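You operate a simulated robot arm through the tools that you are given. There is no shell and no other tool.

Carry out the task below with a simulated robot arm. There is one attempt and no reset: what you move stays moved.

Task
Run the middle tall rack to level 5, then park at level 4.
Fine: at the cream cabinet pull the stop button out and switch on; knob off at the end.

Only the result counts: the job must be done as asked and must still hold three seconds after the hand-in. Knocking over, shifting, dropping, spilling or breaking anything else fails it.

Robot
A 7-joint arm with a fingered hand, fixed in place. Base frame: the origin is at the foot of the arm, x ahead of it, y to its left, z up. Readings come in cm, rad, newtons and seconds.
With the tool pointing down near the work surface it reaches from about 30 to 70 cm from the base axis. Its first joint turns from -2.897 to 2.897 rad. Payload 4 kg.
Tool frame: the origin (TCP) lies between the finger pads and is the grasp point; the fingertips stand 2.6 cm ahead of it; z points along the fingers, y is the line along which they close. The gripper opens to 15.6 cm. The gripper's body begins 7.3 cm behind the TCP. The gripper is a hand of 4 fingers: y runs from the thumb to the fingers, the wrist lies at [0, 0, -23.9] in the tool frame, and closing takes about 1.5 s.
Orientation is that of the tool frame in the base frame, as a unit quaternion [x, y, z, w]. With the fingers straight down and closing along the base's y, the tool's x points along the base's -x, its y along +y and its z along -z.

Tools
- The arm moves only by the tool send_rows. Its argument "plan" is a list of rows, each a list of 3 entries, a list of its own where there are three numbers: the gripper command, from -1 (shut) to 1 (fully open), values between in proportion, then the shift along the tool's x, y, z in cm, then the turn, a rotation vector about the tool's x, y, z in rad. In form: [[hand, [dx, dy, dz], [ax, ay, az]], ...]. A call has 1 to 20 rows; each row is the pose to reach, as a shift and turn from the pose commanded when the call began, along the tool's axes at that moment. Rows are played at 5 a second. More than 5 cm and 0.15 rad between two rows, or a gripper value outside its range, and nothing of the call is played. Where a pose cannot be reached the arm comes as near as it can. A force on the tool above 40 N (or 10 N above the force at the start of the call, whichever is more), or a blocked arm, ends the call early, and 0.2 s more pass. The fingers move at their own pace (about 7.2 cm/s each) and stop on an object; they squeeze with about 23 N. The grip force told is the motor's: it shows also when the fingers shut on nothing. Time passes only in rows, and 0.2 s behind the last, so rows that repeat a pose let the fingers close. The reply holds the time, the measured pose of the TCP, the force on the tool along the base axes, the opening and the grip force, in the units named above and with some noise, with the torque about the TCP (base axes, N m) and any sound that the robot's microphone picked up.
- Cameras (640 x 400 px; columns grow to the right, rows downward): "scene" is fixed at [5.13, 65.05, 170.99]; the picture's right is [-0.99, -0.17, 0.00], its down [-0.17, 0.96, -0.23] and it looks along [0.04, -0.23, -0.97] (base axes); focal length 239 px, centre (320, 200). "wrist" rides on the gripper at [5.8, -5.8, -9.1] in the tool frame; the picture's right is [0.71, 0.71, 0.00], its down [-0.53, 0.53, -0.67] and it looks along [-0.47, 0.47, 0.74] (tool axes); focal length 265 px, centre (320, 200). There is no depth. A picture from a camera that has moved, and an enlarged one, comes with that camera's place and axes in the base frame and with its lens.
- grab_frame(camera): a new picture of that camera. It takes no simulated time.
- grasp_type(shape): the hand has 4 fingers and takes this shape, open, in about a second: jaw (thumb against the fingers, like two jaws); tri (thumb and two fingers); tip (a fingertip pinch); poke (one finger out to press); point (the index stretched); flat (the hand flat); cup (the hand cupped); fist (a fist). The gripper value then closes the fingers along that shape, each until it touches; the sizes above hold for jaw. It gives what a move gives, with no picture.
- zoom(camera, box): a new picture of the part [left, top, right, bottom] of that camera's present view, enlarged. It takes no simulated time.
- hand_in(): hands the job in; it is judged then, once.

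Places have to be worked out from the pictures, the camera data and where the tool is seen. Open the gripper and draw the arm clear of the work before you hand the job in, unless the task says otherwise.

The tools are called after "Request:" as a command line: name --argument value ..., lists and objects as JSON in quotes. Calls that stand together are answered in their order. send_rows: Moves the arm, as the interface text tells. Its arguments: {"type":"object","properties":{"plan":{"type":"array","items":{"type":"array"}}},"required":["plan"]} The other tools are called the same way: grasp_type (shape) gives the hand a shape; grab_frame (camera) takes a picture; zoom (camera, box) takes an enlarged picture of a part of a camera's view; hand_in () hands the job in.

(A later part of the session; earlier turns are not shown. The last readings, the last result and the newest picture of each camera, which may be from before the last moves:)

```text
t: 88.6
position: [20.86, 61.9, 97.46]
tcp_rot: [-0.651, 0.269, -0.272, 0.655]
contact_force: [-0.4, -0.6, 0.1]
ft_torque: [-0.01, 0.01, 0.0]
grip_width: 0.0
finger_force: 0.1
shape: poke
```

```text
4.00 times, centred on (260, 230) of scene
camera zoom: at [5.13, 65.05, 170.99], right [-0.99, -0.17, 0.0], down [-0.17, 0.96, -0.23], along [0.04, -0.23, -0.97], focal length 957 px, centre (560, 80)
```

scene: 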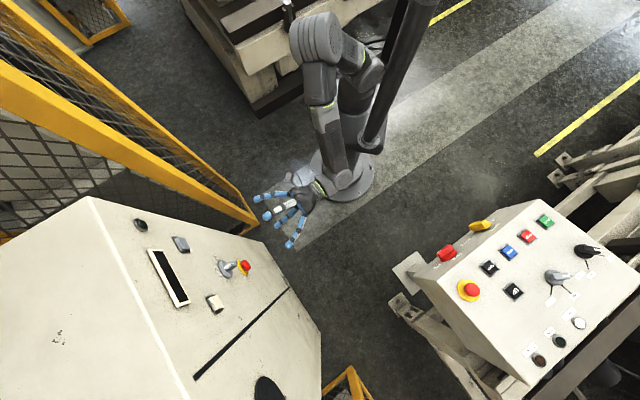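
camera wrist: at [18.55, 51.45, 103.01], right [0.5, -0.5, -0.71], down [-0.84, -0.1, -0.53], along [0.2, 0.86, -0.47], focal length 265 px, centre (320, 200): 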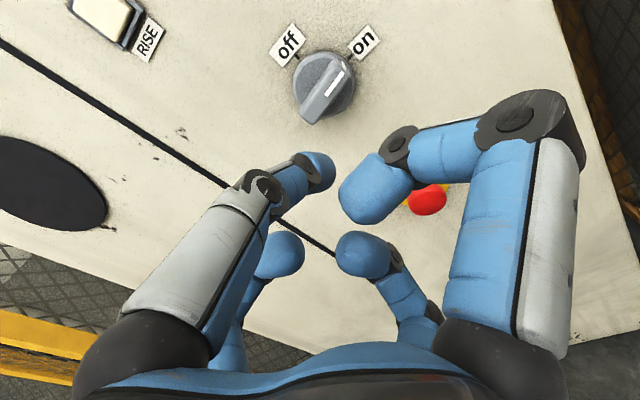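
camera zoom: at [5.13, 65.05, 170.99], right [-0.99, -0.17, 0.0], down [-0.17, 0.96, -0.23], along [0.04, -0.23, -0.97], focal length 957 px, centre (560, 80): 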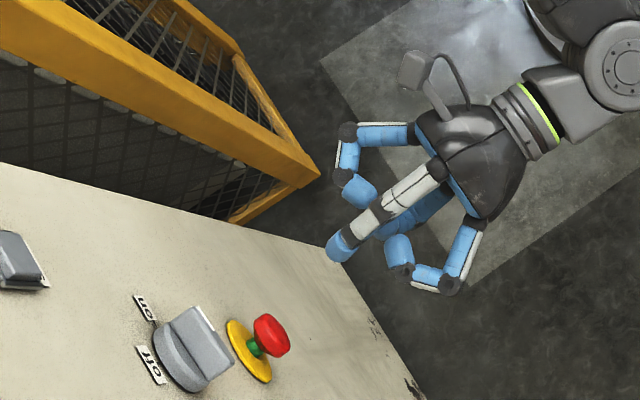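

In "poke" shape the extended fingertip sits right on the tool axis, about 2.6 cm ahead of the TCP. I move in front of RISE (about (26.7, 79.0, 113.1)) with the tip some 6 cm off the panel.

Request:
send_rows --plan '[[-1, [-1.32, -2.6, 0.5], [0, 0, 0]], [-1, [-2.65, -5.2, 1.5], [0, 0, 0]], [-1, [-3.97, -7.8, 3.0], [0, 0, 0]], [-1, [-5.3, -10.4, 4.5], [0, 0, 0]], [-1, [-6.6, -13.0, 6.0], [0, 0, 0]], [-1, [-7.95, -15.65, 7.5], [0, 0, 0]], [-1, [-7.95, -15.65, 7.5], [0, 0, 0]]]'

Request:
grab_frame --camera "wrist"

Request:
zoom --camera "scene" --box '[140, 220, 300, 320]'

```text
t: 90.2
position: [20.33, 72.96, 112.86]
tcp_rot: [-0.652, 0.269, -0.272, 0.654]
contact_force: [-0.7, 0.5, 0.1]
ft_torque: [-0.02, 0.03, -0.01]
grip_width: 0.0
finger_force: 23.4
shape: jaw
```

```text
taken
camera wrist: at [17.97, 62.44, 118.67], right [0.5, -0.5, -0.71], down [-0.84, -0.1, -0.53], along [0.2, 0.86, -0.47], focal length 265 px, centre (320, 200)
```

wrist: 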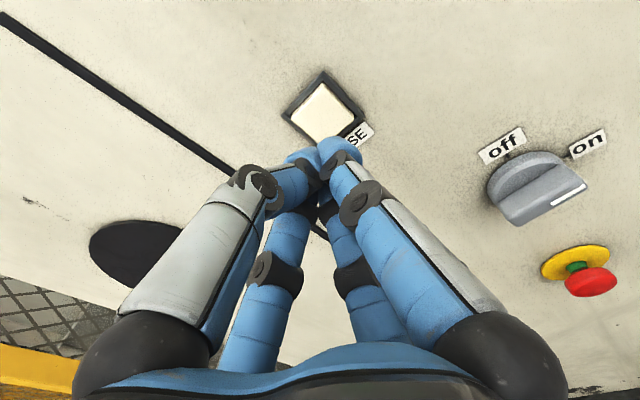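

```text
4.00 times, centred on (220, 270) of scene
camera zoom: at [5.13, 65.05, 170.99], right [-0.99, -0.17, 0.0], down [-0.17, 0.96, -0.23], along [0.04, -0.23, -0.97], focal length 957 px, centre (720, -80)
```

zoom: 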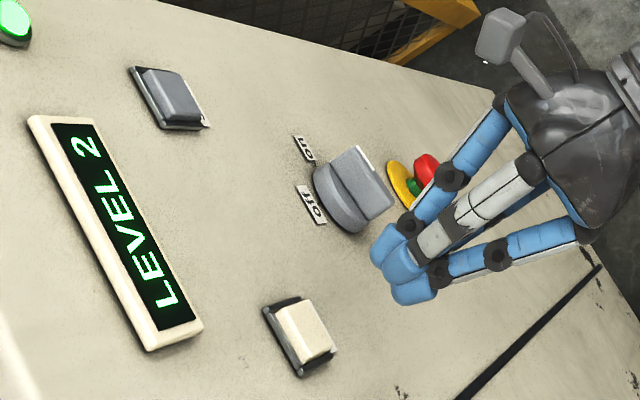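

Sending gripper −1 folded the hand back into a closed "jaw" pinch. I reshape to poke and will use gripper value 1 (the open state of that shape) this time, checking with a tiny hold.

Request:
grasp_type --shape "poke"

Request:
send_rows --plan '[[1, [0, 0, 0], [0, 0, 0]], [1, [0, 0, 0], [0, 0, 0]]]'

Request:
grab_frame --camera "wrist"

```text
t: 91.1
position: [20.33, 72.94, 113.06]
tcp_rot: [-0.651, 0.27, -0.273, 0.655]
contact_force: [-0.2, -0.3, -0.4]
ft_torque: [-0.03, 0.0, -0.01]
grip_width: 0.0
finger_force: 0.0
shape: poke
```

```text
t: 91.7
position: [20.27, 73.01, 113.01]
tcp_rot: [-0.652, 0.269, -0.272, 0.655]
contact_force: [-0.2, 0.6, -0.8]
ft_torque: [-0.02, 0.01, 0.0]
grip_width: 0.01
finger_force: 0.1
shape: poke
```

```text
taken
camera wrist: at [17.97, 62.41, 118.65], right [0.5, -0.5, -0.71], down [-0.84, -0.1, -0.53], along [0.2, 0.86, -0.47], focal length 265 px, centre (320, 200)
```

wrist: 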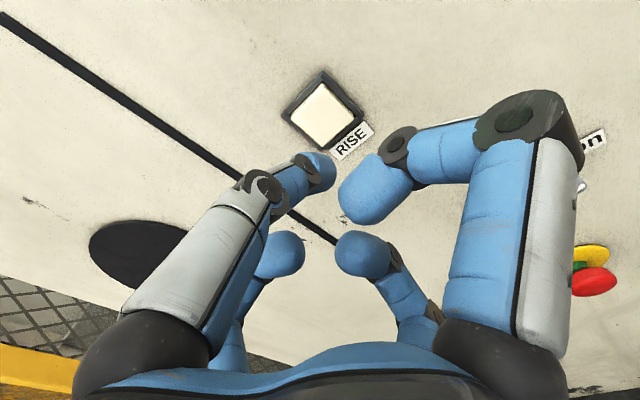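

The poke shape holds with gripper 1. I zoom to centre the fingertip on the RISE button.

Request:
zoom --camera "wrist" --box '[250, 60, 400, 180]'

Request:
zoom --camera "scene" --box '[180, 260, 280, 330]'

```text
3.33 times, centred on (325, 120) of wrist
camera zoom: at [17.97, 62.41, 118.65], right [0.5, -0.5, -0.71], down [-0.84, -0.1, -0.53], along [0.2, 0.86, -0.47], focal length 885 px, centre (303, 467)
```

zoom: 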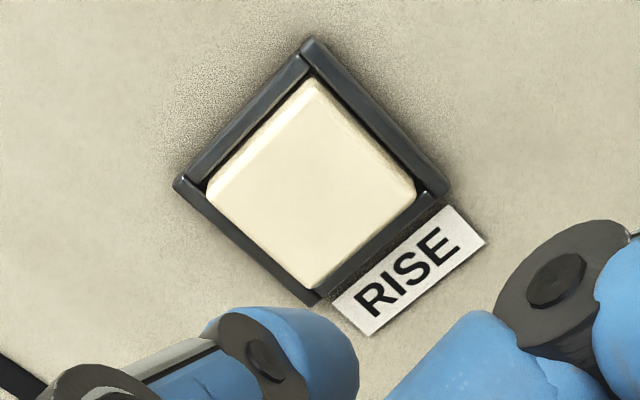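

```text
5.71 times, centred on (230, 295) of scene
camera zoom: at [5.13, 65.05, 170.99], right [-0.99, -0.17, 0.0], down [-0.17, 0.96, -0.23], along [0.04, -0.23, -0.97], focal length 1368 px, centre (834, -343)
```

zoom: 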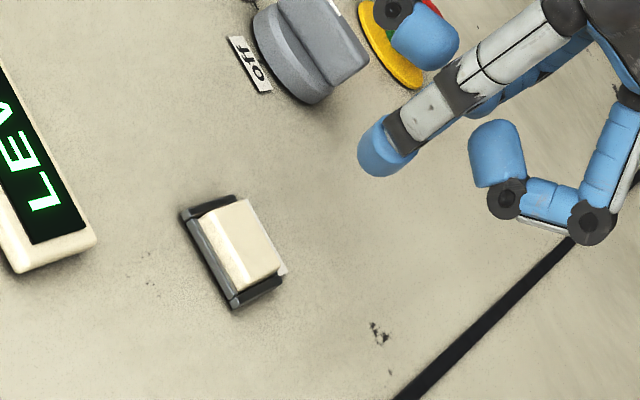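

The RISE cap centre is about 0.55 cm right and 0.3 cm up of the fingertip axis. I correct and approach until the tip is just off the cap.

Request:
send_rows --plan '[[1, [0.55, -0.27, 1.2], [0, 0, 0]], [1, [0.55, -0.27, 2.4], [0, 0, 0]], [1, [0.55, -0.27, 3.6], [0, 0, 0]], [1, [0.55, -0.27, 4.3], [0, 0, 0]], [1, [0.55, -0.27, 4.3], [0, 0, 0]]]'

Request:
grab_frame --camera "wrist"

Request:
zoom --camera "scene" --box '[180, 260, 280, 330]'

```text
t: 92.9
position: [23.87, 75.57, 113.29]
tcp_rot: [-0.652, 0.268, -0.271, 0.655]
contact_force: [0.0, 1.0, 0.2]
ft_torque: [-0.01, 0.0, -0.03]
grip_width: 0.0
finger_force: 0.1
shape: poke
```

```text
taken
camera wrist: at [21.49, 65.03, 118.9], right [0.5, -0.5, -0.71], down [-0.84, -0.1, -0.53], along [0.19, 0.86, -0.47], focal length 265 px, centre (320, 200)
```

wrist: 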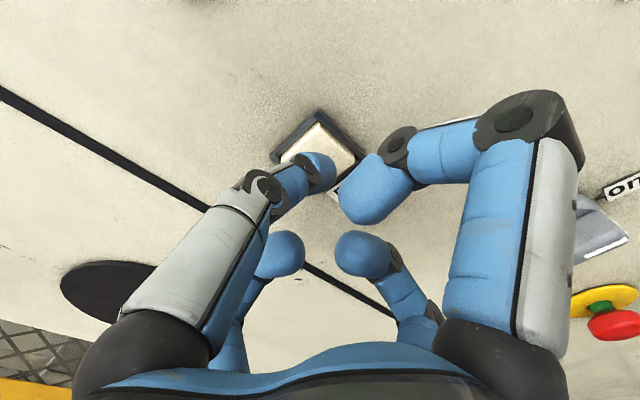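

```text
5.71 times, centred on (230, 295) of scene
camera zoom: at [5.13, 65.05, 170.99], right [-0.99, -0.17, 0.0], down [-0.17, 0.96, -0.23], along [0.04, -0.23, -0.97], focal length 1368 px, centre (834, -343)
```

zoom: 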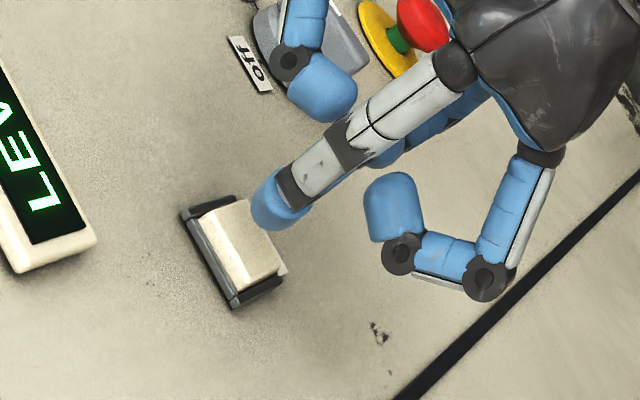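

The tip is in line with the cap and roughly 1 cm away. I advance in small steps until I feel contact.

Request:
send_rows --plan '[[1, [0.15, -0.15, 0.3], [0, 0, 0]], [1, [0.15, -0.15, 0.6], [0, 0, 0]], [1, [0.15, -0.15, 0.9], [0, 0, 0]], [1, [0.15, -0.15, 1.1], [0, 0, 0]]]'

Request:
grab_frame --camera "scene"

```text
t: 93.9
position: [24.87, 76.16, 113.37]
tcp_rot: [-0.652, 0.27, -0.271, 0.654]
contact_force: [-0.2, -1.5, 0.3]
ft_torque: [0.02, -0.02, 0.0]
grip_width: 0.0
finger_force: 0.0
shape: poke
```

```text
taken
```

scene: 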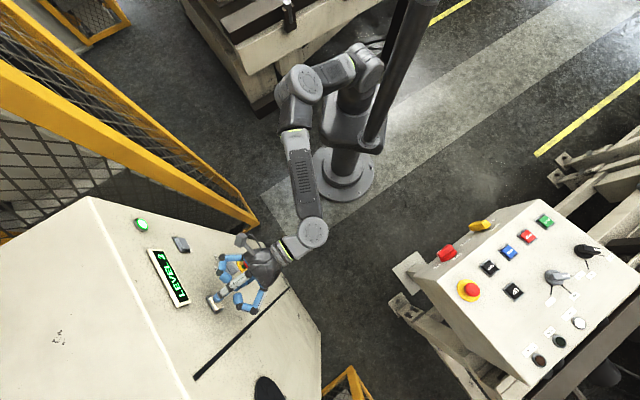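

The tip is now near d≈74 with hardly any force. I check the display.

Request:
zoom --camera "scene" --box '[120, 210, 280, 320]'

Request:
zoom --camera "wrist" --box '[250, 90, 400, 210]'

```text
3.64 times, centred on (200, 265) of scene
camera zoom: at [5.13, 65.05, 170.99], right [-0.99, -0.17, 0.0], down [-0.17, 0.96, -0.23], along [0.04, -0.23, -0.97], focal length 870 px, centre (756, -36)
```

zoom: 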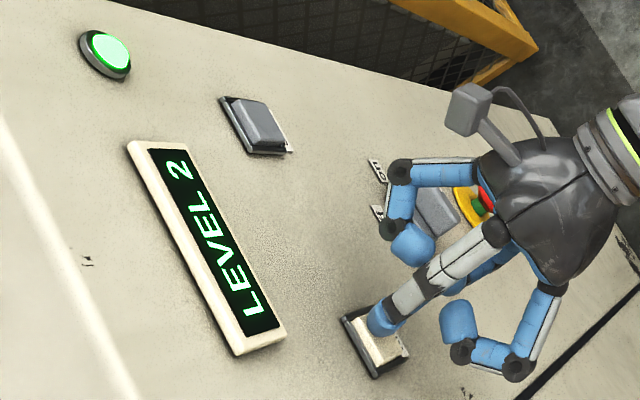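

```text
3.33 times, centred on (325, 150) of wrist
camera zoom: at [22.4, 65.63, 119.13], right [0.5, -0.5, -0.71], down [-0.84, -0.1, -0.53], along [0.19, 0.86, -0.47], focal length 885 px, centre (303, 367)
```

zoom: 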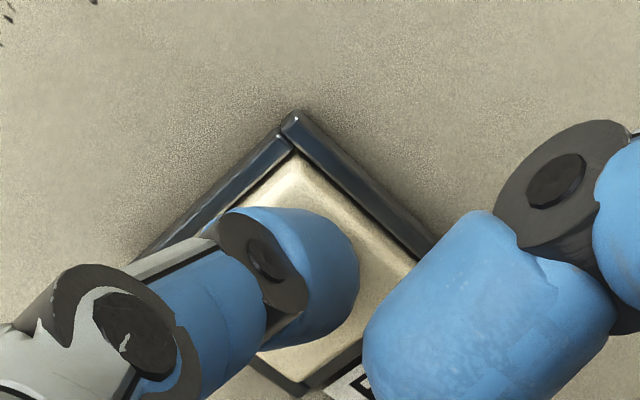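

The fingertip is centred on the cap and the level is unchanged, so I press a further 0.6 cm in small steps, then ease off in the same call.

Request:
send_rows --plan '[[1, [0, 0, 0.2], [0, 0, 0]], [1, [0, 0, 0.4], [0, 0, 0]], [1, [0, 0, 0.6], [0, 0, 0]], [1, [0, 0, 0.6], [0, 0, 0]]]'

Request:
zoom --camera "scene" --box '[120, 210, 280, 320]'

```text
t: 94.9
position: [25.08, 76.64, 113.4]
tcp_rot: [-0.652, 0.269, -0.272, 0.655]
contact_force: [-8.6, -12.3, 1.4]
ft_torque: [-0.01, 0.01, -0.09]
grip_width: 0.0
finger_force: 0.1
shape: poke
heard: click
```

```text
3.64 times, centred on (200, 265) of scene
camera zoom: at [5.13, 65.05, 170.99], right [-0.99, -0.17, 0.0], down [-0.17, 0.96, -0.23], along [0.04, -0.23, -0.97], focal length 870 px, centre (756, -36)
```

zoom: 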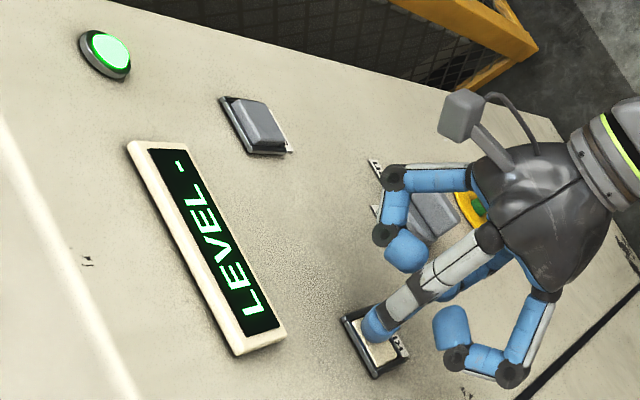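

A click was heard and the display shows "LEVEL –", so the rack is moving between levels. I hold the button briefly and check again.

Request:
send_rows --plan '[[1, [0, 0, 0], [0, 0, 0]], [1, [0, 0, 0], [0, 0, 0]]]'

Request:
zoom --camera "scene" --box '[120, 210, 280, 320]'

```text
t: 95.5
position: [25.1, 76.63, 113.51]
tcp_rot: [-0.652, 0.269, -0.272, 0.655]
contact_force: [-11.1, -10.4, 1.3]
ft_torque: [0.03, 0.0, -0.01]
grip_width: 0.0
finger_force: 0.0
shape: poke
```

```text
3.64 times, centred on (200, 265) of scene
camera zoom: at [5.13, 65.05, 170.99], right [-0.99, -0.17, 0.0], down [-0.17, 0.96, -0.23], along [0.04, -0.23, -0.97], focal length 870 px, centre (756, -36)
```

zoom: 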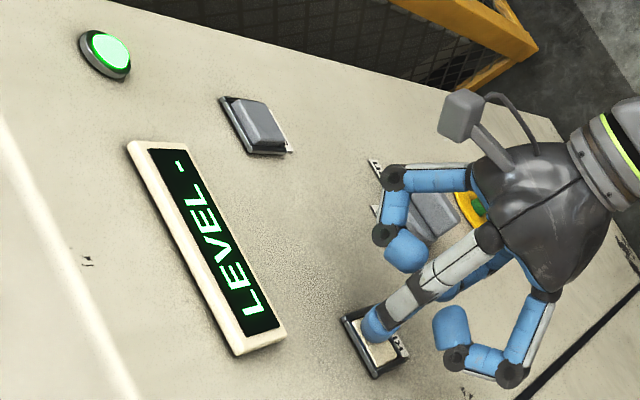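

Still "LEVEL –" while held. I keep holding in short increments and watch for the next number.

Request:
send_rows --plan '[[1, [0, 0, 0], [0, 0, 0]], [1, [0, 0, 0], [0, 0, 0]]]'

Request:
zoom --camera "scene" --box '[140, 240, 220, 310]'

```text
t: 96.1
position: [25.14, 76.46, 113.4]
tcp_rot: [-0.652, 0.27, -0.272, 0.655]
contact_force: [-13.0, -8.2, 2.9]
ft_torque: [0.05, -0.05, 0.08]
grip_width: 0.01
finger_force: 0.0
shape: poke
```

```text
5.71 times, centred on (180, 275) of scene
camera zoom: at [5.13, 65.05, 170.99], right [-0.99, -0.17, 0.0], down [-0.17, 0.96, -0.23], along [0.04, -0.23, -0.97], focal length 1368 px, centre (1120, -229)
```

zoom: 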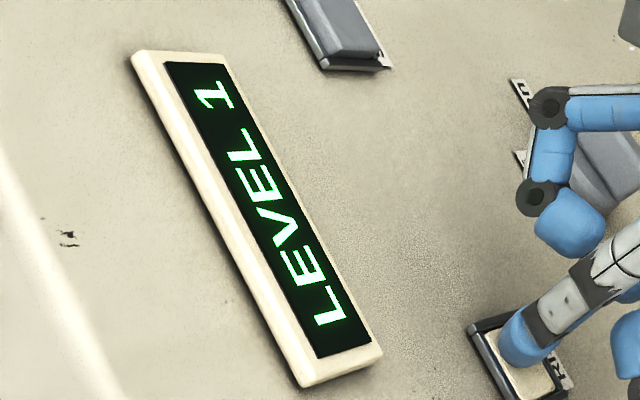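

The display now reads "LEVEL 1": RISE counts the level down here. I release the button and check that the rack stops.

Request:
send_rows --plan '[[1, [0, 0, -0.8], [0, 0, 0]], [1, [0, 0, -1.8], [0, 0, 0]]]'

Request:
zoom --camera "scene" --box '[140, 240, 220, 310]'

```text
t: 96.7
position: [24.15, 75.36, 113.34]
tcp_rot: [-0.652, 0.27, -0.273, 0.654]
contact_force: [-0.1, -0.4, 0.6]
ft_torque: [0.0, 0.01, -0.01]
grip_width: 0.0
finger_force: 0.0
shape: poke
```

```text
5.71 times, centred on (180, 275) of scene
camera zoom: at [5.13, 65.05, 170.99], right [-0.99, -0.17, 0.0], down [-0.17, 0.96, -0.23], along [0.04, -0.23, -0.97], focal length 1368 px, centre (1120, -229)
```

zoom: 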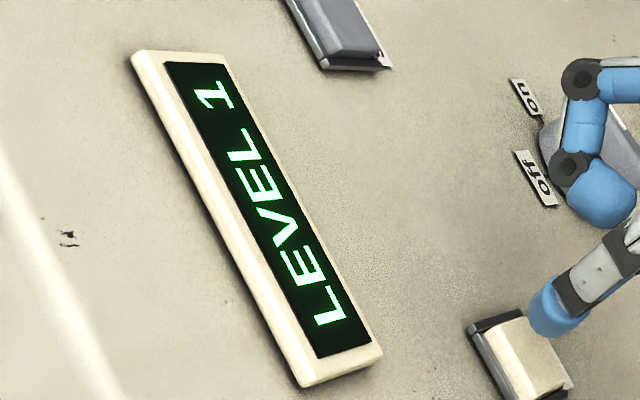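

It stays at LEVEL 1 after release. So I need the SINK button for 5; I back off and move right to it (about 15.6 cm).

Request:
send_rows --plan '[[1, [0, 0, -2.2], [0, 0, 0]], [1, [0.5, 0, -4.4], [0, 0, 0]], [1, [4.0, 0, -4.8], [0, 0, 0]], [1, [8.0, 0, -4.8], [0, 0, 0]], [1, [12.0, 0, -4.8], [0, 0, 0]], [1, [15.6, 0, -4.6], [0, 0, 0]], [1, [15.6, 0, -4.6], [0, 0, 0]]]'

Request:
grab_frame --camera "wrist"

Request:
zoom --camera "scene" --box '[120, 210, 280, 320]'

```text
t: 98.3
position: [31.69, 60.9, 113.37]
tcp_rot: [-0.652, 0.269, -0.271, 0.655]
contact_force: [0.0, -0.2, -0.1]
ft_torque: [-0.01, 0.01, 0.04]
grip_width: 0.03
finger_force: 0.1
shape: poke
```

```text
taken
camera wrist: at [29.34, 50.36, 119.09], right [0.5, -0.5, -0.71], down [-0.84, -0.1, -0.53], along [0.2, 0.86, -0.47], focal length 265 px, centre (320, 200)
```

wrist: 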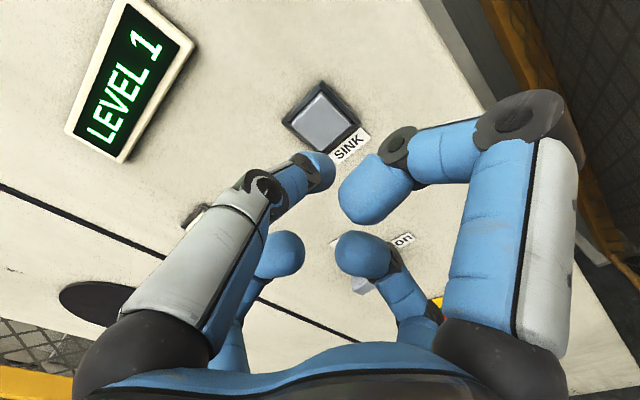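

```text
3.64 times, centred on (200, 265) of scene
camera zoom: at [5.13, 65.05, 170.99], right [-0.99, -0.17, 0.0], down [-0.17, 0.96, -0.23], along [0.04, -0.23, -0.97], focal length 870 px, centre (756, -36)
```

zoom: 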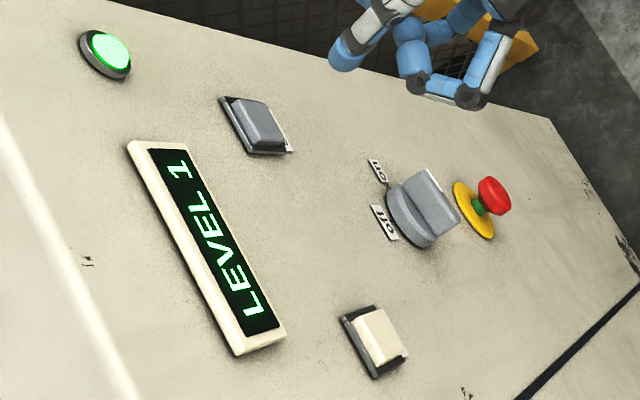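

Display still LEVEL 1. I zoom to centre the fingertip on SINK.

Request:
zoom --camera "wrist" --box '[250, 60, 400, 180]'

```text
3.33 times, centred on (325, 120) of wrist
camera zoom: at [29.34, 50.36, 119.09], right [0.5, -0.5, -0.71], down [-0.84, -0.1, -0.53], along [0.2, 0.86, -0.47], focal length 885 px, centre (303, 467)
```

zoom: 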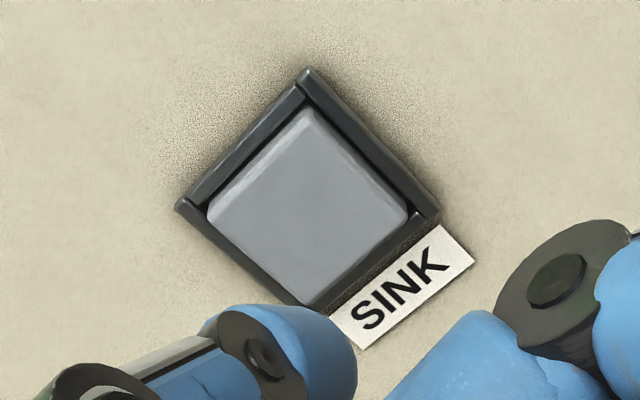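

SINK is already centred within 0.1 cm. I approach to just short of contact and look.

Request:
send_rows --plan '[[1, [0.1, 0.05, 1.5], [0, 0, 0]], [1, [0.1, 0.05, 3.0], [0, 0, 0]], [1, [0.1, 0.05, 4.5], [0, 0, 0]], [1, [0.1, 0.05, 5.4], [0, 0, 0]], [1, [0.1, 0.05, 5.4], [0, 0, 0]]]'

Request:
zoom --camera "wrist" --box '[250, 90, 400, 210]'

Request:
zoom --camera "scene" --box '[120, 210, 280, 320]'

```text
t: 99.5
position: [35.62, 64.75, 113.39]
tcp_rot: [-0.652, 0.269, -0.272, 0.654]
contact_force: [-0.1, 1.1, 1.0]
ft_torque: [0.02, 0.0, -0.01]
grip_width: 0.01
finger_force: 0.0
shape: poke
```

```text
3.33 times, centred on (325, 150) of wrist
camera zoom: at [33.23, 54.22, 119.09], right [0.5, -0.5, -0.71], down [-0.84, -0.1, -0.53], along [0.19, 0.86, -0.47], focal length 885 px, centre (303, 367)
```

zoom: 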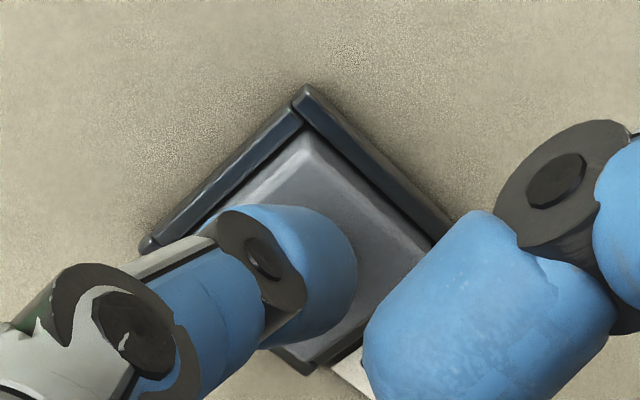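

```text
3.64 times, centred on (200, 265) of scene
camera zoom: at [5.13, 65.05, 170.99], right [-0.99, -0.17, 0.0], down [-0.17, 0.96, -0.23], along [0.04, -0.23, -0.97], focal length 870 px, centre (756, -36)
```

zoom: 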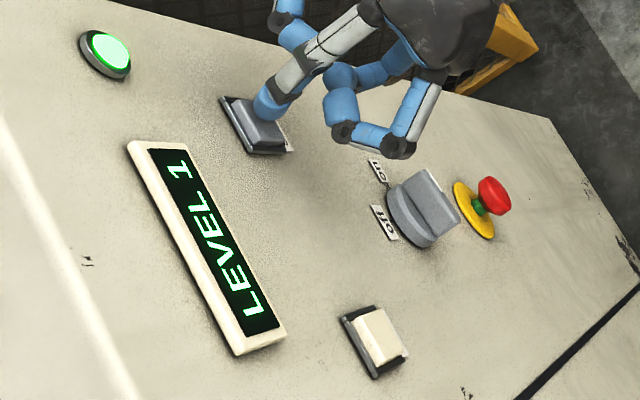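

The fingertip is centred on the SINK cap, nearly touching. I press in about 1 cm and then check.

Request:
send_rows --plan '[[1, [0, 0, 0.4], [0, 0, 0]], [1, [0, 0, 0.8], [0, 0, 0]], [1, [0, 0, 1.0], [0, 0, 0]]]'

Request:
zoom --camera "scene" --box '[120, 210, 280, 320]'

```text
t: 100.3
position: [36.16, 65.4, 113.58]
tcp_rot: [-0.652, 0.269, -0.272, 0.655]
contact_force: [-9.7, -12.7, 2.7]
ft_torque: [0.02, -0.04, -0.02]
grip_width: 0.0
finger_force: 0.2
shape: poke
heard: click
```

```text
3.64 times, centred on (200, 265) of scene
camera zoom: at [5.13, 65.05, 170.99], right [-0.99, -0.17, 0.0], down [-0.17, 0.96, -0.23], along [0.04, -0.23, -0.97], focal length 870 px, centre (756, -36)
```

zoom: 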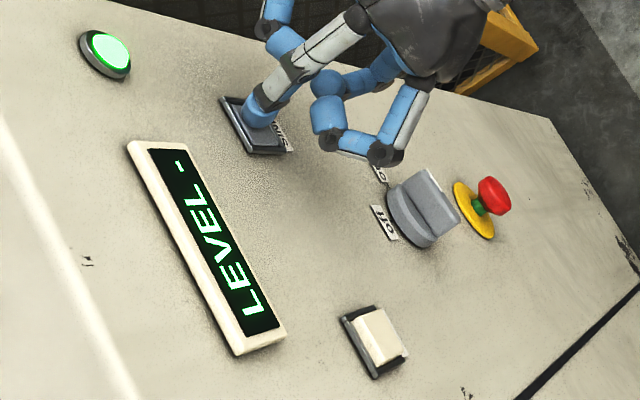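

Click again and "LEVEL –": it is moving. I hold SINK in short increments, watching the display.

Request:
send_rows --plan '[[1, [0, 0, 0], [0, 0, 0]], [1, [0, 0, 0], [0, 0, 0]], [1, [0, 0, 0], [0, 0, 0]], [1, [0, 0, 0], [0, 0, 0]]]'

Request:
zoom --camera "scene" --box '[120, 210, 280, 320]'

```text
t: 101.3
position: [36.16, 65.36, 113.5]
tcp_rot: [-0.652, 0.27, -0.271, 0.655]
contact_force: [-13.3, -11.2, 3.9]
ft_torque: [0.03, -0.05, -0.01]
grip_width: 0.0
finger_force: 0.0
shape: poke
```

```text
3.64 times, centred on (200, 265) of scene
camera zoom: at [5.13, 65.05, 170.99], right [-0.99, -0.17, 0.0], down [-0.17, 0.96, -0.23], along [0.04, -0.23, -0.97], focal length 870 px, centre (756, -36)
```

zoom: 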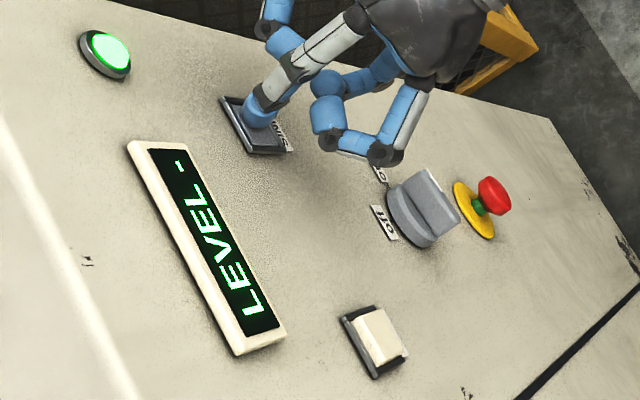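

Still between levels. I keep holding in small steps.

Request:
send_rows --plan '[[1, [0, 0, 0], [0, 0, 0]], [1, [0, 0, 0], [0, 0, 0]]]'

Request:
zoom --camera "scene" --box '[120, 210, 280, 320]'

```text
t: 101.9
position: [36.21, 65.48, 113.53]
tcp_rot: [-0.651, 0.27, -0.271, 0.655]
contact_force: [-12.4, -9.7, 4.3]
ft_torque: [0.08, -0.11, 0.07]
grip_width: 0.01
finger_force: 0.0
shape: poke
```

```text
3.64 times, centred on (200, 265) of scene
camera zoom: at [5.13, 65.05, 170.99], right [-0.99, -0.17, 0.0], down [-0.17, 0.96, -0.23], along [0.04, -0.23, -0.97], focal length 870 px, centre (756, -36)
```

zoom: 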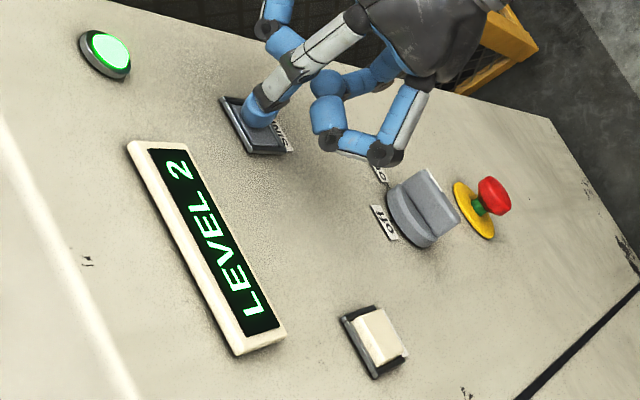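

LEVEL 2 now — SINK counts up. I keep holding to see whether it runs on to 3.

Request:
send_rows --plan '[[1, [0, 0, 0], [0, 0, 0]], [1, [0, 0, 0], [0, 0, 0]], [1, [0, 0, 0], [0, 0, 0]]]'

Request:
zoom --camera "scene" --box '[120, 210, 280, 320]'

```text
t: 102.7
position: [36.26, 65.49, 113.52]
tcp_rot: [-0.652, 0.269, -0.271, 0.655]
contact_force: [-13.8, -11.0, 4.1]
ft_torque: [0.08, -0.06, 0.1]
grip_width: 0.0
finger_force: 0.0
shape: poke
```

```text
3.64 times, centred on (200, 265) of scene
camera zoom: at [5.13, 65.05, 170.99], right [-0.99, -0.17, 0.0], down [-0.17, 0.96, -0.23], along [0.04, -0.23, -0.97], focal length 870 px, centre (756, -36)
```

zoom: 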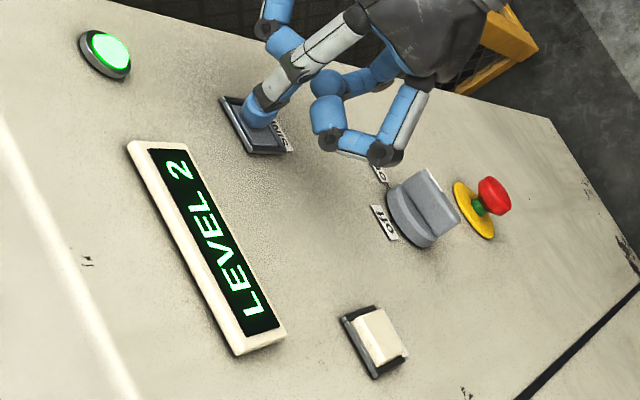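

It stays at LEVEL 2 while held, so each press moves one level. I release, press once more, release and wait for the move to finish.

Request:
send_rows --plan '[[1, [0, 0, -0.6], [0, 0, 0]], [1, [0, 0, -1.2], [0, 0, 0]], [1, [0, 0, -1.2], [0, 0, 0]], [1, [0, 0, -0.6], [0, 0, 0]], [1, [0, 0, 0], [0, 0, 0]], [1, [0, 0, 0], [0, 0, 0]], [1, [0, 0, -0.6], [0, 0, 0]], [1, [0, 0, -1.2], [0, 0, 0]], [1, [0, 0, -1.2], [0, 0, 0]], [1, [0, 0, -1.2], [0, 0, 0]], [1, [0, 0, -1.2], [0, 0, 0]], [1, [0, 0, -1.2], [0, 0, 0]], [1, [0, 0, -1.2], [0, 0, 0]], [1, [0, 0, -1.2], [0, 0, 0]]]'

Request:
zoom --camera "scene" --box '[120, 210, 280, 320]'

```text
t: 105.7
position: [35.43, 64.58, 113.28]
tcp_rot: [-0.652, 0.27, -0.272, 0.654]
contact_force: [0.5, 0.7, 0.2]
ft_torque: [0.0, 0.05, -0.01]
grip_width: 0.0
finger_force: 0.1
shape: poke
heard: click
```

```text
3.64 times, centred on (200, 265) of scene
camera zoom: at [5.13, 65.05, 170.99], right [-0.99, -0.17, 0.0], down [-0.17, 0.96, -0.23], along [0.04, -0.23, -0.97], focal length 870 px, centre (756, -36)
```

zoom: 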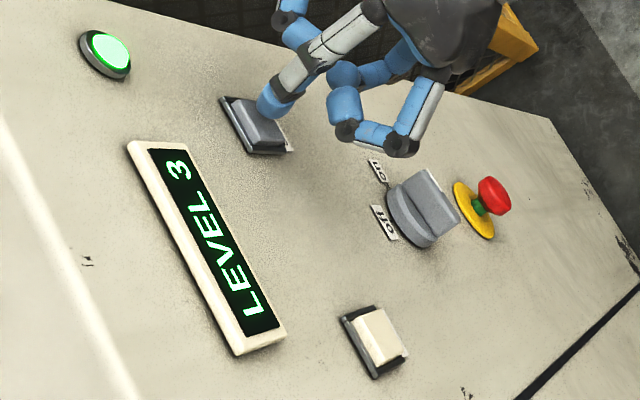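

LEVEL 3 after one press. I press again the same way for level 4.

Request:
send_rows --plan '[[1, [0, 0, 0.6], [0, 0, 0]], [1, [0, 0, 1.2], [0, 0, 0]], [1, [0, 0, 1.2], [0, 0, 0]], [1, [0, 0, 0.6], [0, 0, 0]], [1, [0, 0, 0], [0, 0, 0]], [1, [0, 0, 0], [0, 0, 0]], [1, [0, 0, 0], [0, 0, 0]], [1, [0, 0, 0], [0, 0, 0]], [1, [0, 0, 0], [0, 0, 0]], [1, [0, 0, 0], [0, 0, 0]], [1, [0, 0, 0], [0, 0, 0]], [1, [0, 0, 0], [0, 0, 0]]]'

Request:
zoom --camera "scene" --box '[120, 210, 280, 320]'

```text
t: 108.3
position: [35.43, 64.56, 113.52]
tcp_rot: [-0.652, 0.27, -0.273, 0.654]
contact_force: [-0.6, -0.2, -0.7]
ft_torque: [0.0, -0.01, -0.03]
grip_width: 0.0
finger_force: 0.0
shape: poke
heard: click
```

```text
3.64 times, centred on (200, 265) of scene
camera zoom: at [5.13, 65.05, 170.99], right [-0.99, -0.17, 0.0], down [-0.17, 0.96, -0.23], along [0.04, -0.23, -0.97], focal length 870 px, centre (756, -36)
```

zoom: 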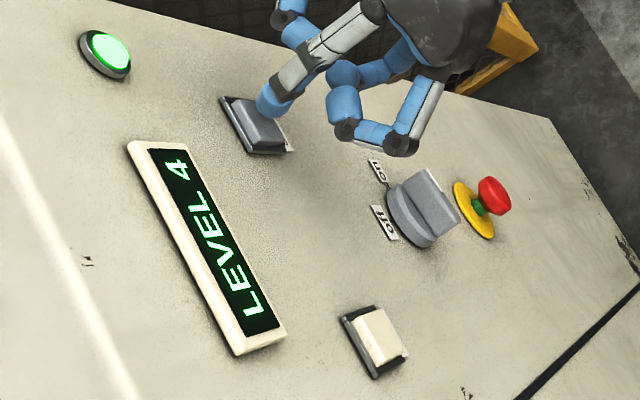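

LEVEL 4. One more press of SINK takes it to level 5.

Request:
send_rows --plan '[[1, [0, 0, 0.6], [0, 0, 0]], [1, [0, 0, 1.2], [0, 0, 0]], [1, [0, 0, 1.2], [0, 0, 0]], [1, [0, 0, 0.6], [0, 0, 0]], [1, [0, 0, 0], [0, 0, 0]], [1, [0, 0, 0], [0, 0, 0]], [1, [0, 0, 0], [0, 0, 0]], [1, [0, 0, 0], [0, 0, 0]], [1, [0, 0, 0], [0, 0, 0]], [1, [0, 0, 0], [0, 0, 0]], [1, [0, 0, 0], [0, 0, 0]], [1, [0, 0, 0], [0, 0, 0]]]'

Request:
zoom --camera "scene" --box '[120, 210, 280, 320]'

```text
t: 110.9
position: [35.38, 64.67, 113.39]
tcp_rot: [-0.652, 0.27, -0.272, 0.655]
contact_force: [-0.7, 0.5, -1.7]
ft_torque: [0.02, 0.02, 0.02]
grip_width: 0.0
finger_force: 0.2
shape: poke
heard: click
```

```text
3.64 times, centred on (200, 265) of scene
camera zoom: at [5.13, 65.05, 170.99], right [-0.99, -0.17, 0.0], down [-0.17, 0.96, -0.23], along [0.04, -0.23, -0.97], focal length 870 px, centre (756, -36)
```

zoom: 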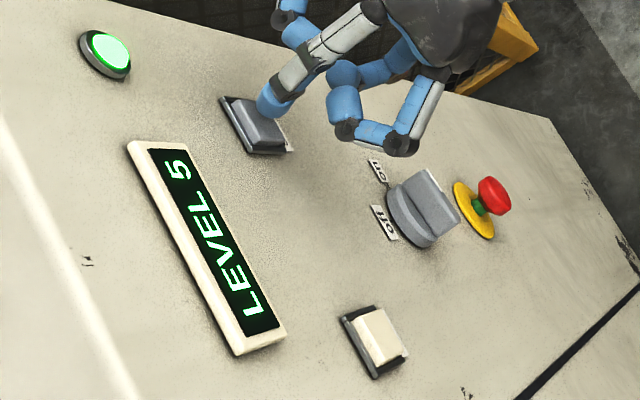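

LEVEL 5 is reached and holds. I back off and move to the RISE button (15.7 cm left), stopping 1.2 cm before its pressed position.

Request:
send_rows --plan '[[1, [0, 0, -2.5], [0, 0, 0]], [1, [-1.0, 0, -4.0], [0, 0, 0]], [1, [-5.0, 0, -4.0], [0, 0, 0]], [1, [-9.0, 0, -4.0], [0, 0, 0]], [1, [-13.0, 0, -4.0], [0, 0, 0]], [1, [-15.7, -0.05, -4.0], [0, 0, 0]], [1, [-15.7, -0.05, -2.0], [0, 0, 0]], [1, [-15.7, -0.05, 0], [0, 0, 0]], [1, [-15.7, -0.05, 0], [0, 0, 0]]]'

Request:
zoom --camera "scene" --box '[120, 210, 280, 320]'

Request:
zoom --camera "wrist" --box '[250, 90, 400, 210]'

```text
t: 112.9
position: [24.32, 75.81, 113.28]
tcp_rot: [-0.652, 0.27, -0.272, 0.655]
contact_force: [-0.2, 0.2, 0.5]
ft_torque: [0.0, -0.02, -0.04]
grip_width: 0.0
finger_force: 0.0
shape: poke
```

```text
3.64 times, centred on (200, 265) of scene
camera zoom: at [5.13, 65.05, 170.99], right [-0.99, -0.17, 0.0], down [-0.17, 0.96, -0.23], along [0.04, -0.23, -0.97], focal length 870 px, centre (756, -36)
```

zoom: 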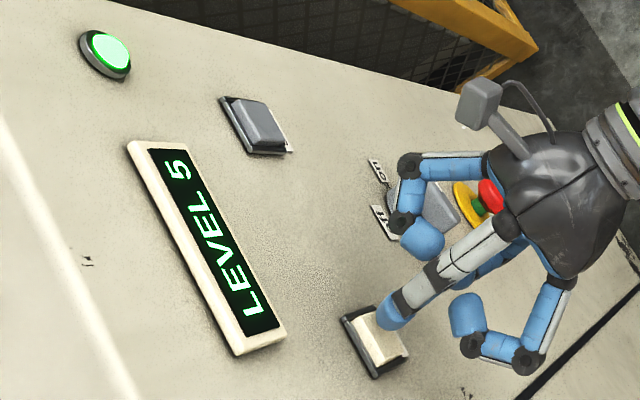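

```text
3.33 times, centred on (325, 150) of wrist
camera zoom: at [21.92, 65.17, 119.06], right [0.5, -0.5, -0.71], down [-0.84, -0.1, -0.53], along [0.2, 0.86, -0.47], focal length 885 px, centre (303, 367)
```

zoom: 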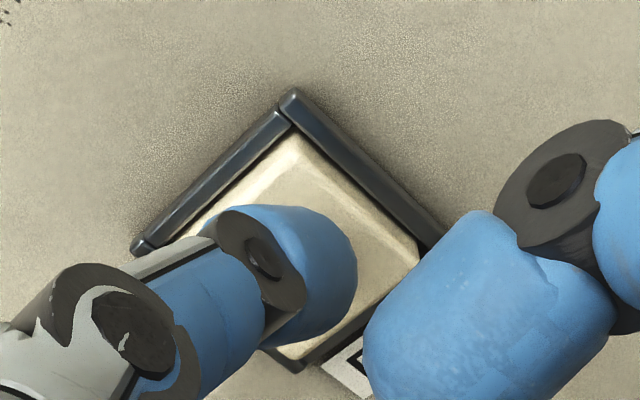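

Display still LEVEL 5 and the fingertip is centred on RISE. I press it once and wait for the rack to arrive at level 4.

Request:
send_rows --plan '[[1, [0, 0, 0.6], [0, 0, 0]], [1, [0, 0, 1.2], [0, 0, 0]], [1, [0, 0, 1.2], [0, 0, 0]], [1, [0, 0, 0.6], [0, 0, 0]], [1, [0, 0, 0], [0, 0, 0]], [1, [0, 0, 0], [0, 0, 0]], [1, [0, 0, 0], [0, 0, 0]], [1, [0, 0, 0], [0, 0, 0]], [1, [0, 0, 0], [0, 0, 0]], [1, [0, 0, 0], [0, 0, 0]], [1, [0, 0, 0], [0, 0, 0]], [1, [0, 0, 0], [0, 0, 0]]]'

Request:
zoom --camera "scene" --box '[120, 210, 280, 320]'

```text
t: 115.5
position: [24.41, 75.86, 113.31]
tcp_rot: [-0.652, 0.27, -0.272, 0.654]
contact_force: [-0.9, -0.5, 0.0]
ft_torque: [-0.02, -0.03, 0.04]
grip_width: 0.02
finger_force: 0.1
shape: poke
heard: click
```

```text
3.64 times, centred on (200, 265) of scene
camera zoom: at [5.13, 65.05, 170.99], right [-0.99, -0.17, 0.0], down [-0.17, 0.96, -0.23], along [0.04, -0.23, -0.97], focal length 870 px, centre (756, -36)
```

zoom: 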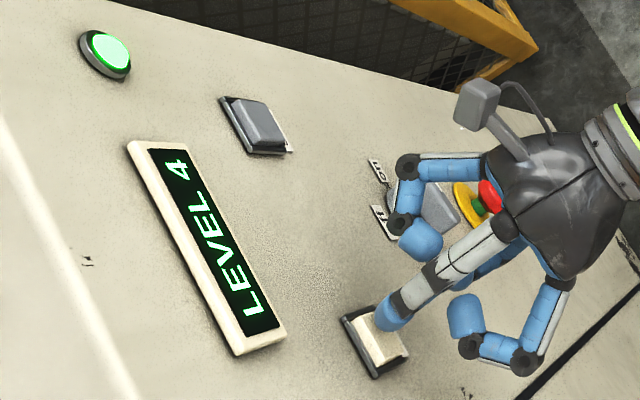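

LEVEL 4 is displayed. I back away and move in front of the knob again, about 12 cm back from the gripping position.

Request:
send_rows --plan '[[1, [0, 0, -4.0], [0, 0, 0]], [1, [0, 0, -8.0], [0, 0, 0]], [1, [0.5, 1.0, -12.0], [0, 0, 0]], [1, [2.2, 5.0, -12.3], [0, 0, 0]], [1, [3.9, 9.0, -12.3], [0, 0, 0]], [1, [5.6, 12.7, -12.3], [0, 0, 0]], [1, [7.25, 16.07, -12.3], [0, 0, 0]], [1, [7.25, 16.07, -12.3], [0, 0, 0]]]'

Request:
grasp_type --shape "jaw"

Request:
grab_frame --camera "wrist"

Request:
zoom --camera "scene" --box '[120, 210, 280, 320]'

```text
t: 117.3
position: [21.01, 61.89, 97.28]
tcp_rot: [-0.651, 0.27, -0.272, 0.655]
contact_force: [0.2, -0.1, -0.4]
ft_torque: [-0.03, -0.01, -0.01]
grip_width: 0.03
finger_force: 0.2
shape: poke
```

```text
t: 118.2
position: [20.88, 62.05, 97.34]
tcp_rot: [-0.652, 0.27, -0.272, 0.655]
contact_force: [-0.4, 0.3, -0.1]
ft_torque: [0.02, 0.03, -0.01]
grip_width: 15.57
finger_force: 0.0
shape: jaw
```

```text
taken
camera wrist: at [18.53, 51.44, 102.97], right [0.5, -0.5, -0.71], down [-0.84, -0.1, -0.53], along [0.2, 0.86, -0.47], focal length 265 px, centre (320, 200)
```

wrist: 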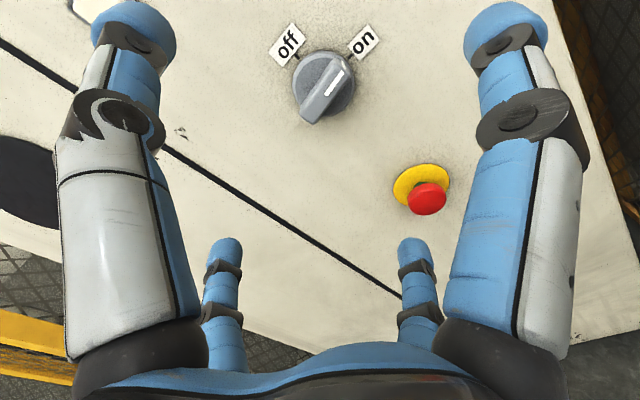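

```text
3.64 times, centred on (200, 265) of scene
camera zoom: at [5.13, 65.05, 170.99], right [-0.99, -0.17, 0.0], down [-0.17, 0.96, -0.23], along [0.04, -0.23, -0.97], focal length 870 px, centre (756, -36)
```

zoom: 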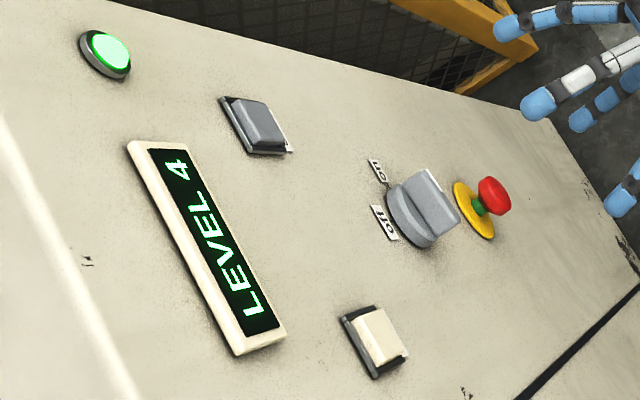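

LEVEL 4 holds. I advance to the same gripping position on the knob with the hand partly open.

Request:
send_rows --plan '[[0.1, [0, 0, 1.5], [0, 0, 0]], [0.1, [0, 0, 3.0], [0, 0, 0]], [0.1, [0, 0, 5.0], [0, 0, 0]], [0.1, [0, 0, 7.0], [0, 0, 0]], [0.1, [0, 0, 9.0], [0, 0, 0]], [0.1, [0, 0, 10.5], [0, 0, 0]], [0.1, [0, 0, 11.5], [0, 0, 0]], [0.1, [0, 0, 12.0], [0, 0, 0]], [0.1, [0, 0, 12.0], [0, 0, 0]]]'

Request:
grab_frame --camera "wrist"

Request:
zoom --camera "scene" --box '[120, 210, 280, 320]'

```text
t: 120.2
position: [29.44, 70.31, 97.4]
tcp_rot: [-0.652, 0.27, -0.272, 0.654]
contact_force: [0.1, 0.0, -0.4]
ft_torque: [-0.02, 0.02, 0.02]
grip_width: 8.64
finger_force: 0.2
shape: jaw
```

```text
taken
camera wrist: at [27.07, 59.85, 103.04], right [0.5, -0.5, -0.71], down [-0.84, -0.1, -0.53], along [0.2, 0.86, -0.47], focal length 265 px, centre (320, 200)
```

wrist: 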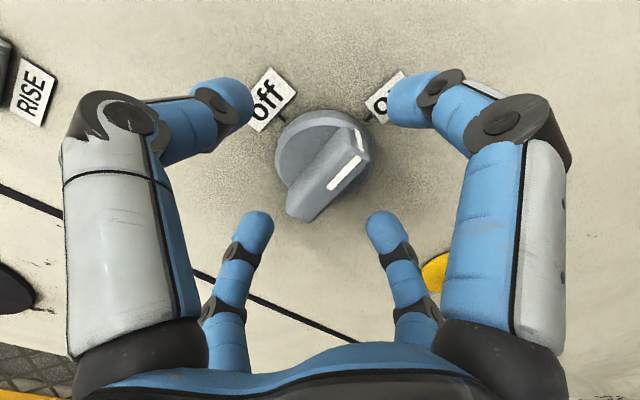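

```text
3.64 times, centred on (200, 265) of scene
camera zoom: at [5.13, 65.05, 170.99], right [-0.99, -0.17, 0.0], down [-0.17, 0.96, -0.23], along [0.04, -0.23, -0.97], focal length 870 px, centre (756, -36)
```

zoom: 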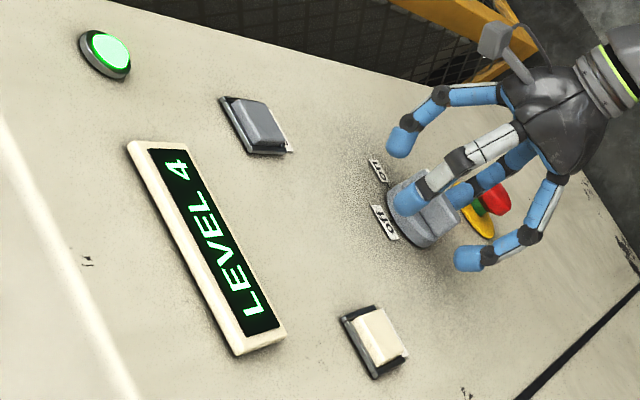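

The handle is again between the fingers. I close the hand and, once gripped, will turn it back.

Request:
send_rows --plan '[[-1, [0, 0, 0], [0, 0, 0]], [-1, [0, 0, 0], [0, 0, 0]], [-1, [0, 0, 0], [0, 0, 0]], [-1, [0, 0, 0], [0, 0, 0]], [-1, [0, 0, 0], [0, 0, 0]], [-1, [0, 0, 0], [0, 0, 0]], [-1, [0, 0, 0], [0, 0, 0]], [-1, [0, 0, 0], [0, 0, 0]]]'

Request:
grab_frame --camera "wrist"

```text
t: 122.0
position: [29.45, 70.49, 97.36]
tcp_rot: [-0.652, 0.27, -0.272, 0.654]
contact_force: [4.6, 5.0, -0.5]
ft_torque: [0.02, 0.01, -0.01]
grip_width: 2.27
finger_force: 22.5
shape: jaw
```

```text
taken
camera wrist: at [27.1, 59.84, 103.03], right [0.5, -0.5, -0.71], down [-0.84, -0.1, -0.53], along [0.2, 0.86, -0.47], focal length 265 px, centre (320, 200)
```

wrist: 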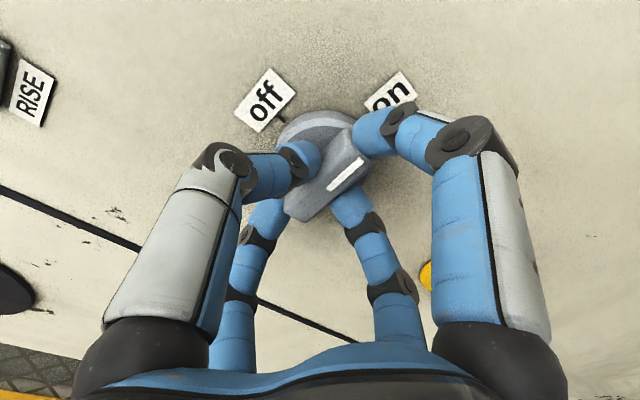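

The grip is firm (22.5 N). I turn the hand 90° counter-clockwise to bring the mark from "on" back to "off".

Request:
send_rows --plan '[[-1, [0, 0, 0], [0, 0, -0.125]], [-1, [0, 0, 0], [0, 0, -0.25]], [-1, [0, 0, 0], [0, 0, -0.375]], [-1, [0, 0, 0], [0, 0, -0.5]], [-1, [0, 0, 0], [0, 0, -0.625]], [-1, [0, 0, 0], [0, 0, -0.75]], [-1, [0, 0, 0], [0, 0, -0.875]], [-1, [0, 0, 0], [0, 0, -1.0]], [-1, [0, 0, 0], [0, 0, -1.125]], [-1, [0, 0, 0], [0, 0, -1.25]], [-1, [0, 0, 0], [0, 0, -1.375]], [-1, [0, 0, 0], [0, 0, -1.5]], [-1, [0, 0, 0], [0, 0, -1.571]], [-1, [0, 0, 0], [0, 0, -1.6]]]'

Request:
grab_frame --camera "wrist"

Request:
zoom --camera "scene" --box '[120, 210, 280, 320]'

```text
t: 125.0
position: [29.27, 70.63, 97.36]
tcp_rot: [0.648, 0.281, 0.658, -0.261]
contact_force: [0.4, 17.9, -9.6]
ft_torque: [-0.11, 0.16, 0.32]
grip_width: 2.19
finger_force: 23.1
shape: jaw
```

```text
taken
camera wrist: at [18.61, 68.31, 102.69], right [0.48, -0.48, 0.73], down [-0.09, -0.86, -0.51], along [0.87, 0.18, -0.45], focal length 265 px, centre (320, 200)
```

wrist: 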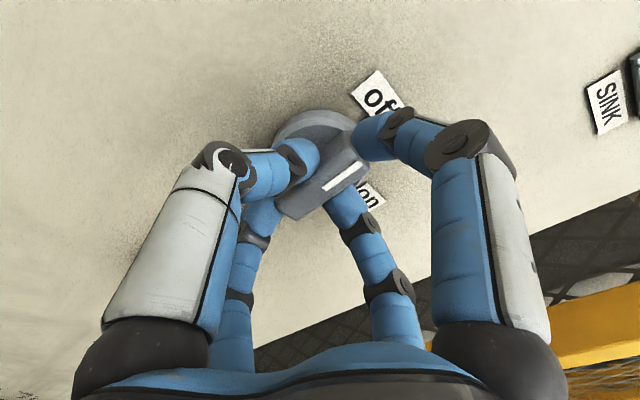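

```text
3.64 times, centred on (200, 265) of scene
camera zoom: at [5.13, 65.05, 170.99], right [-0.99, -0.17, 0.0], down [-0.17, 0.96, -0.23], along [0.04, -0.23, -0.97], focal length 870 px, centre (756, -36)
```

zoom: 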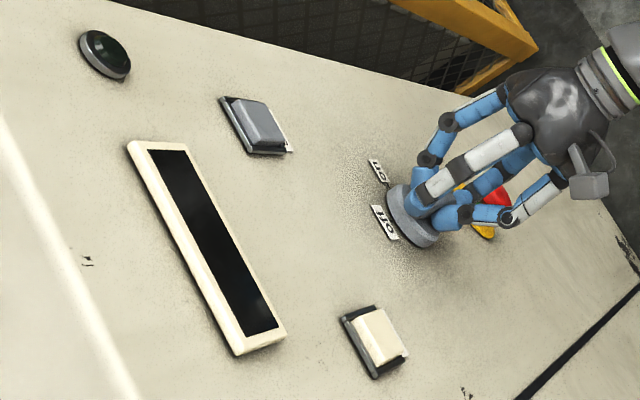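

The lamp and display are dark, so the knob is off. I relax the twist slightly, open the hand and back straight off.

Request:
send_rows --plan '[[-1, [0, 0, 0], [0, 0, 0.03]], [0.2, [0, 0, 0], [0, 0, 0.03]], [0.4, [0, 0, 0], [0, 0, 0.03]], [0.4, [0, 0, 0], [0, 0, 0.03]], [0.4, [0, 0, -0.5], [0, 0, 0.03]], [0.4, [0, 0, -2.5], [0, 0, 0.03]], [0.4, [0, 0, -5.0], [0, 0, 0.03]], [0.4, [0, 0, -7.5], [0, 0, 0.03]], [0.4, [0, 0, -10.0], [0, 0, 0.03]], [0.4, [0, 0, -12.0], [0, 0, 0.03]]]'

Request:
grab_frame --camera "wrist"

Request:
zoom --camera "scene" --box '[120, 210, 280, 320]'

```text
t: 127.2
position: [20.86, 61.9, 97.37]
tcp_rot: [0.652, 0.27, 0.656, -0.27]
contact_force: [0.4, 0.7, 0.2]
ft_torque: [0.02, -0.04, -0.03]
grip_width: 10.91
finger_force: 0.0
shape: jaw
```

```text
taken
camera wrist: at [10.29, 59.55, 103.09], right [0.5, -0.5, 0.71], down [-0.1, -0.84, -0.53], along [0.86, 0.19, -0.47], focal length 265 px, centre (320, 200)
```

wrist: 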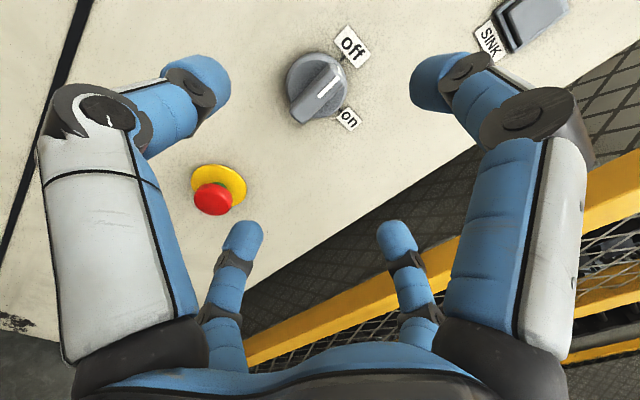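

```text
3.64 times, centred on (200, 265) of scene
camera zoom: at [5.13, 65.05, 170.99], right [-0.99, -0.17, 0.0], down [-0.17, 0.96, -0.23], along [0.04, -0.23, -0.97], focal length 870 px, centre (756, -36)
```

zoom: 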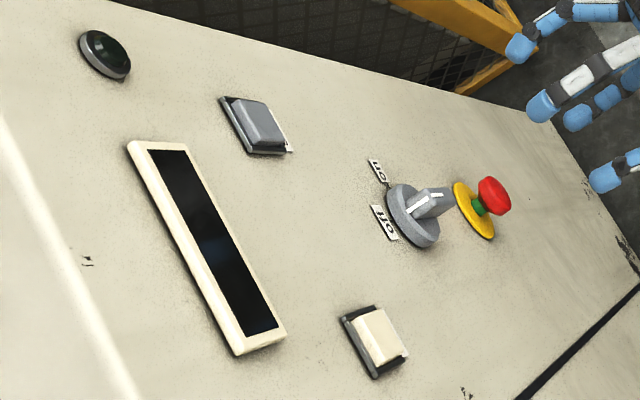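

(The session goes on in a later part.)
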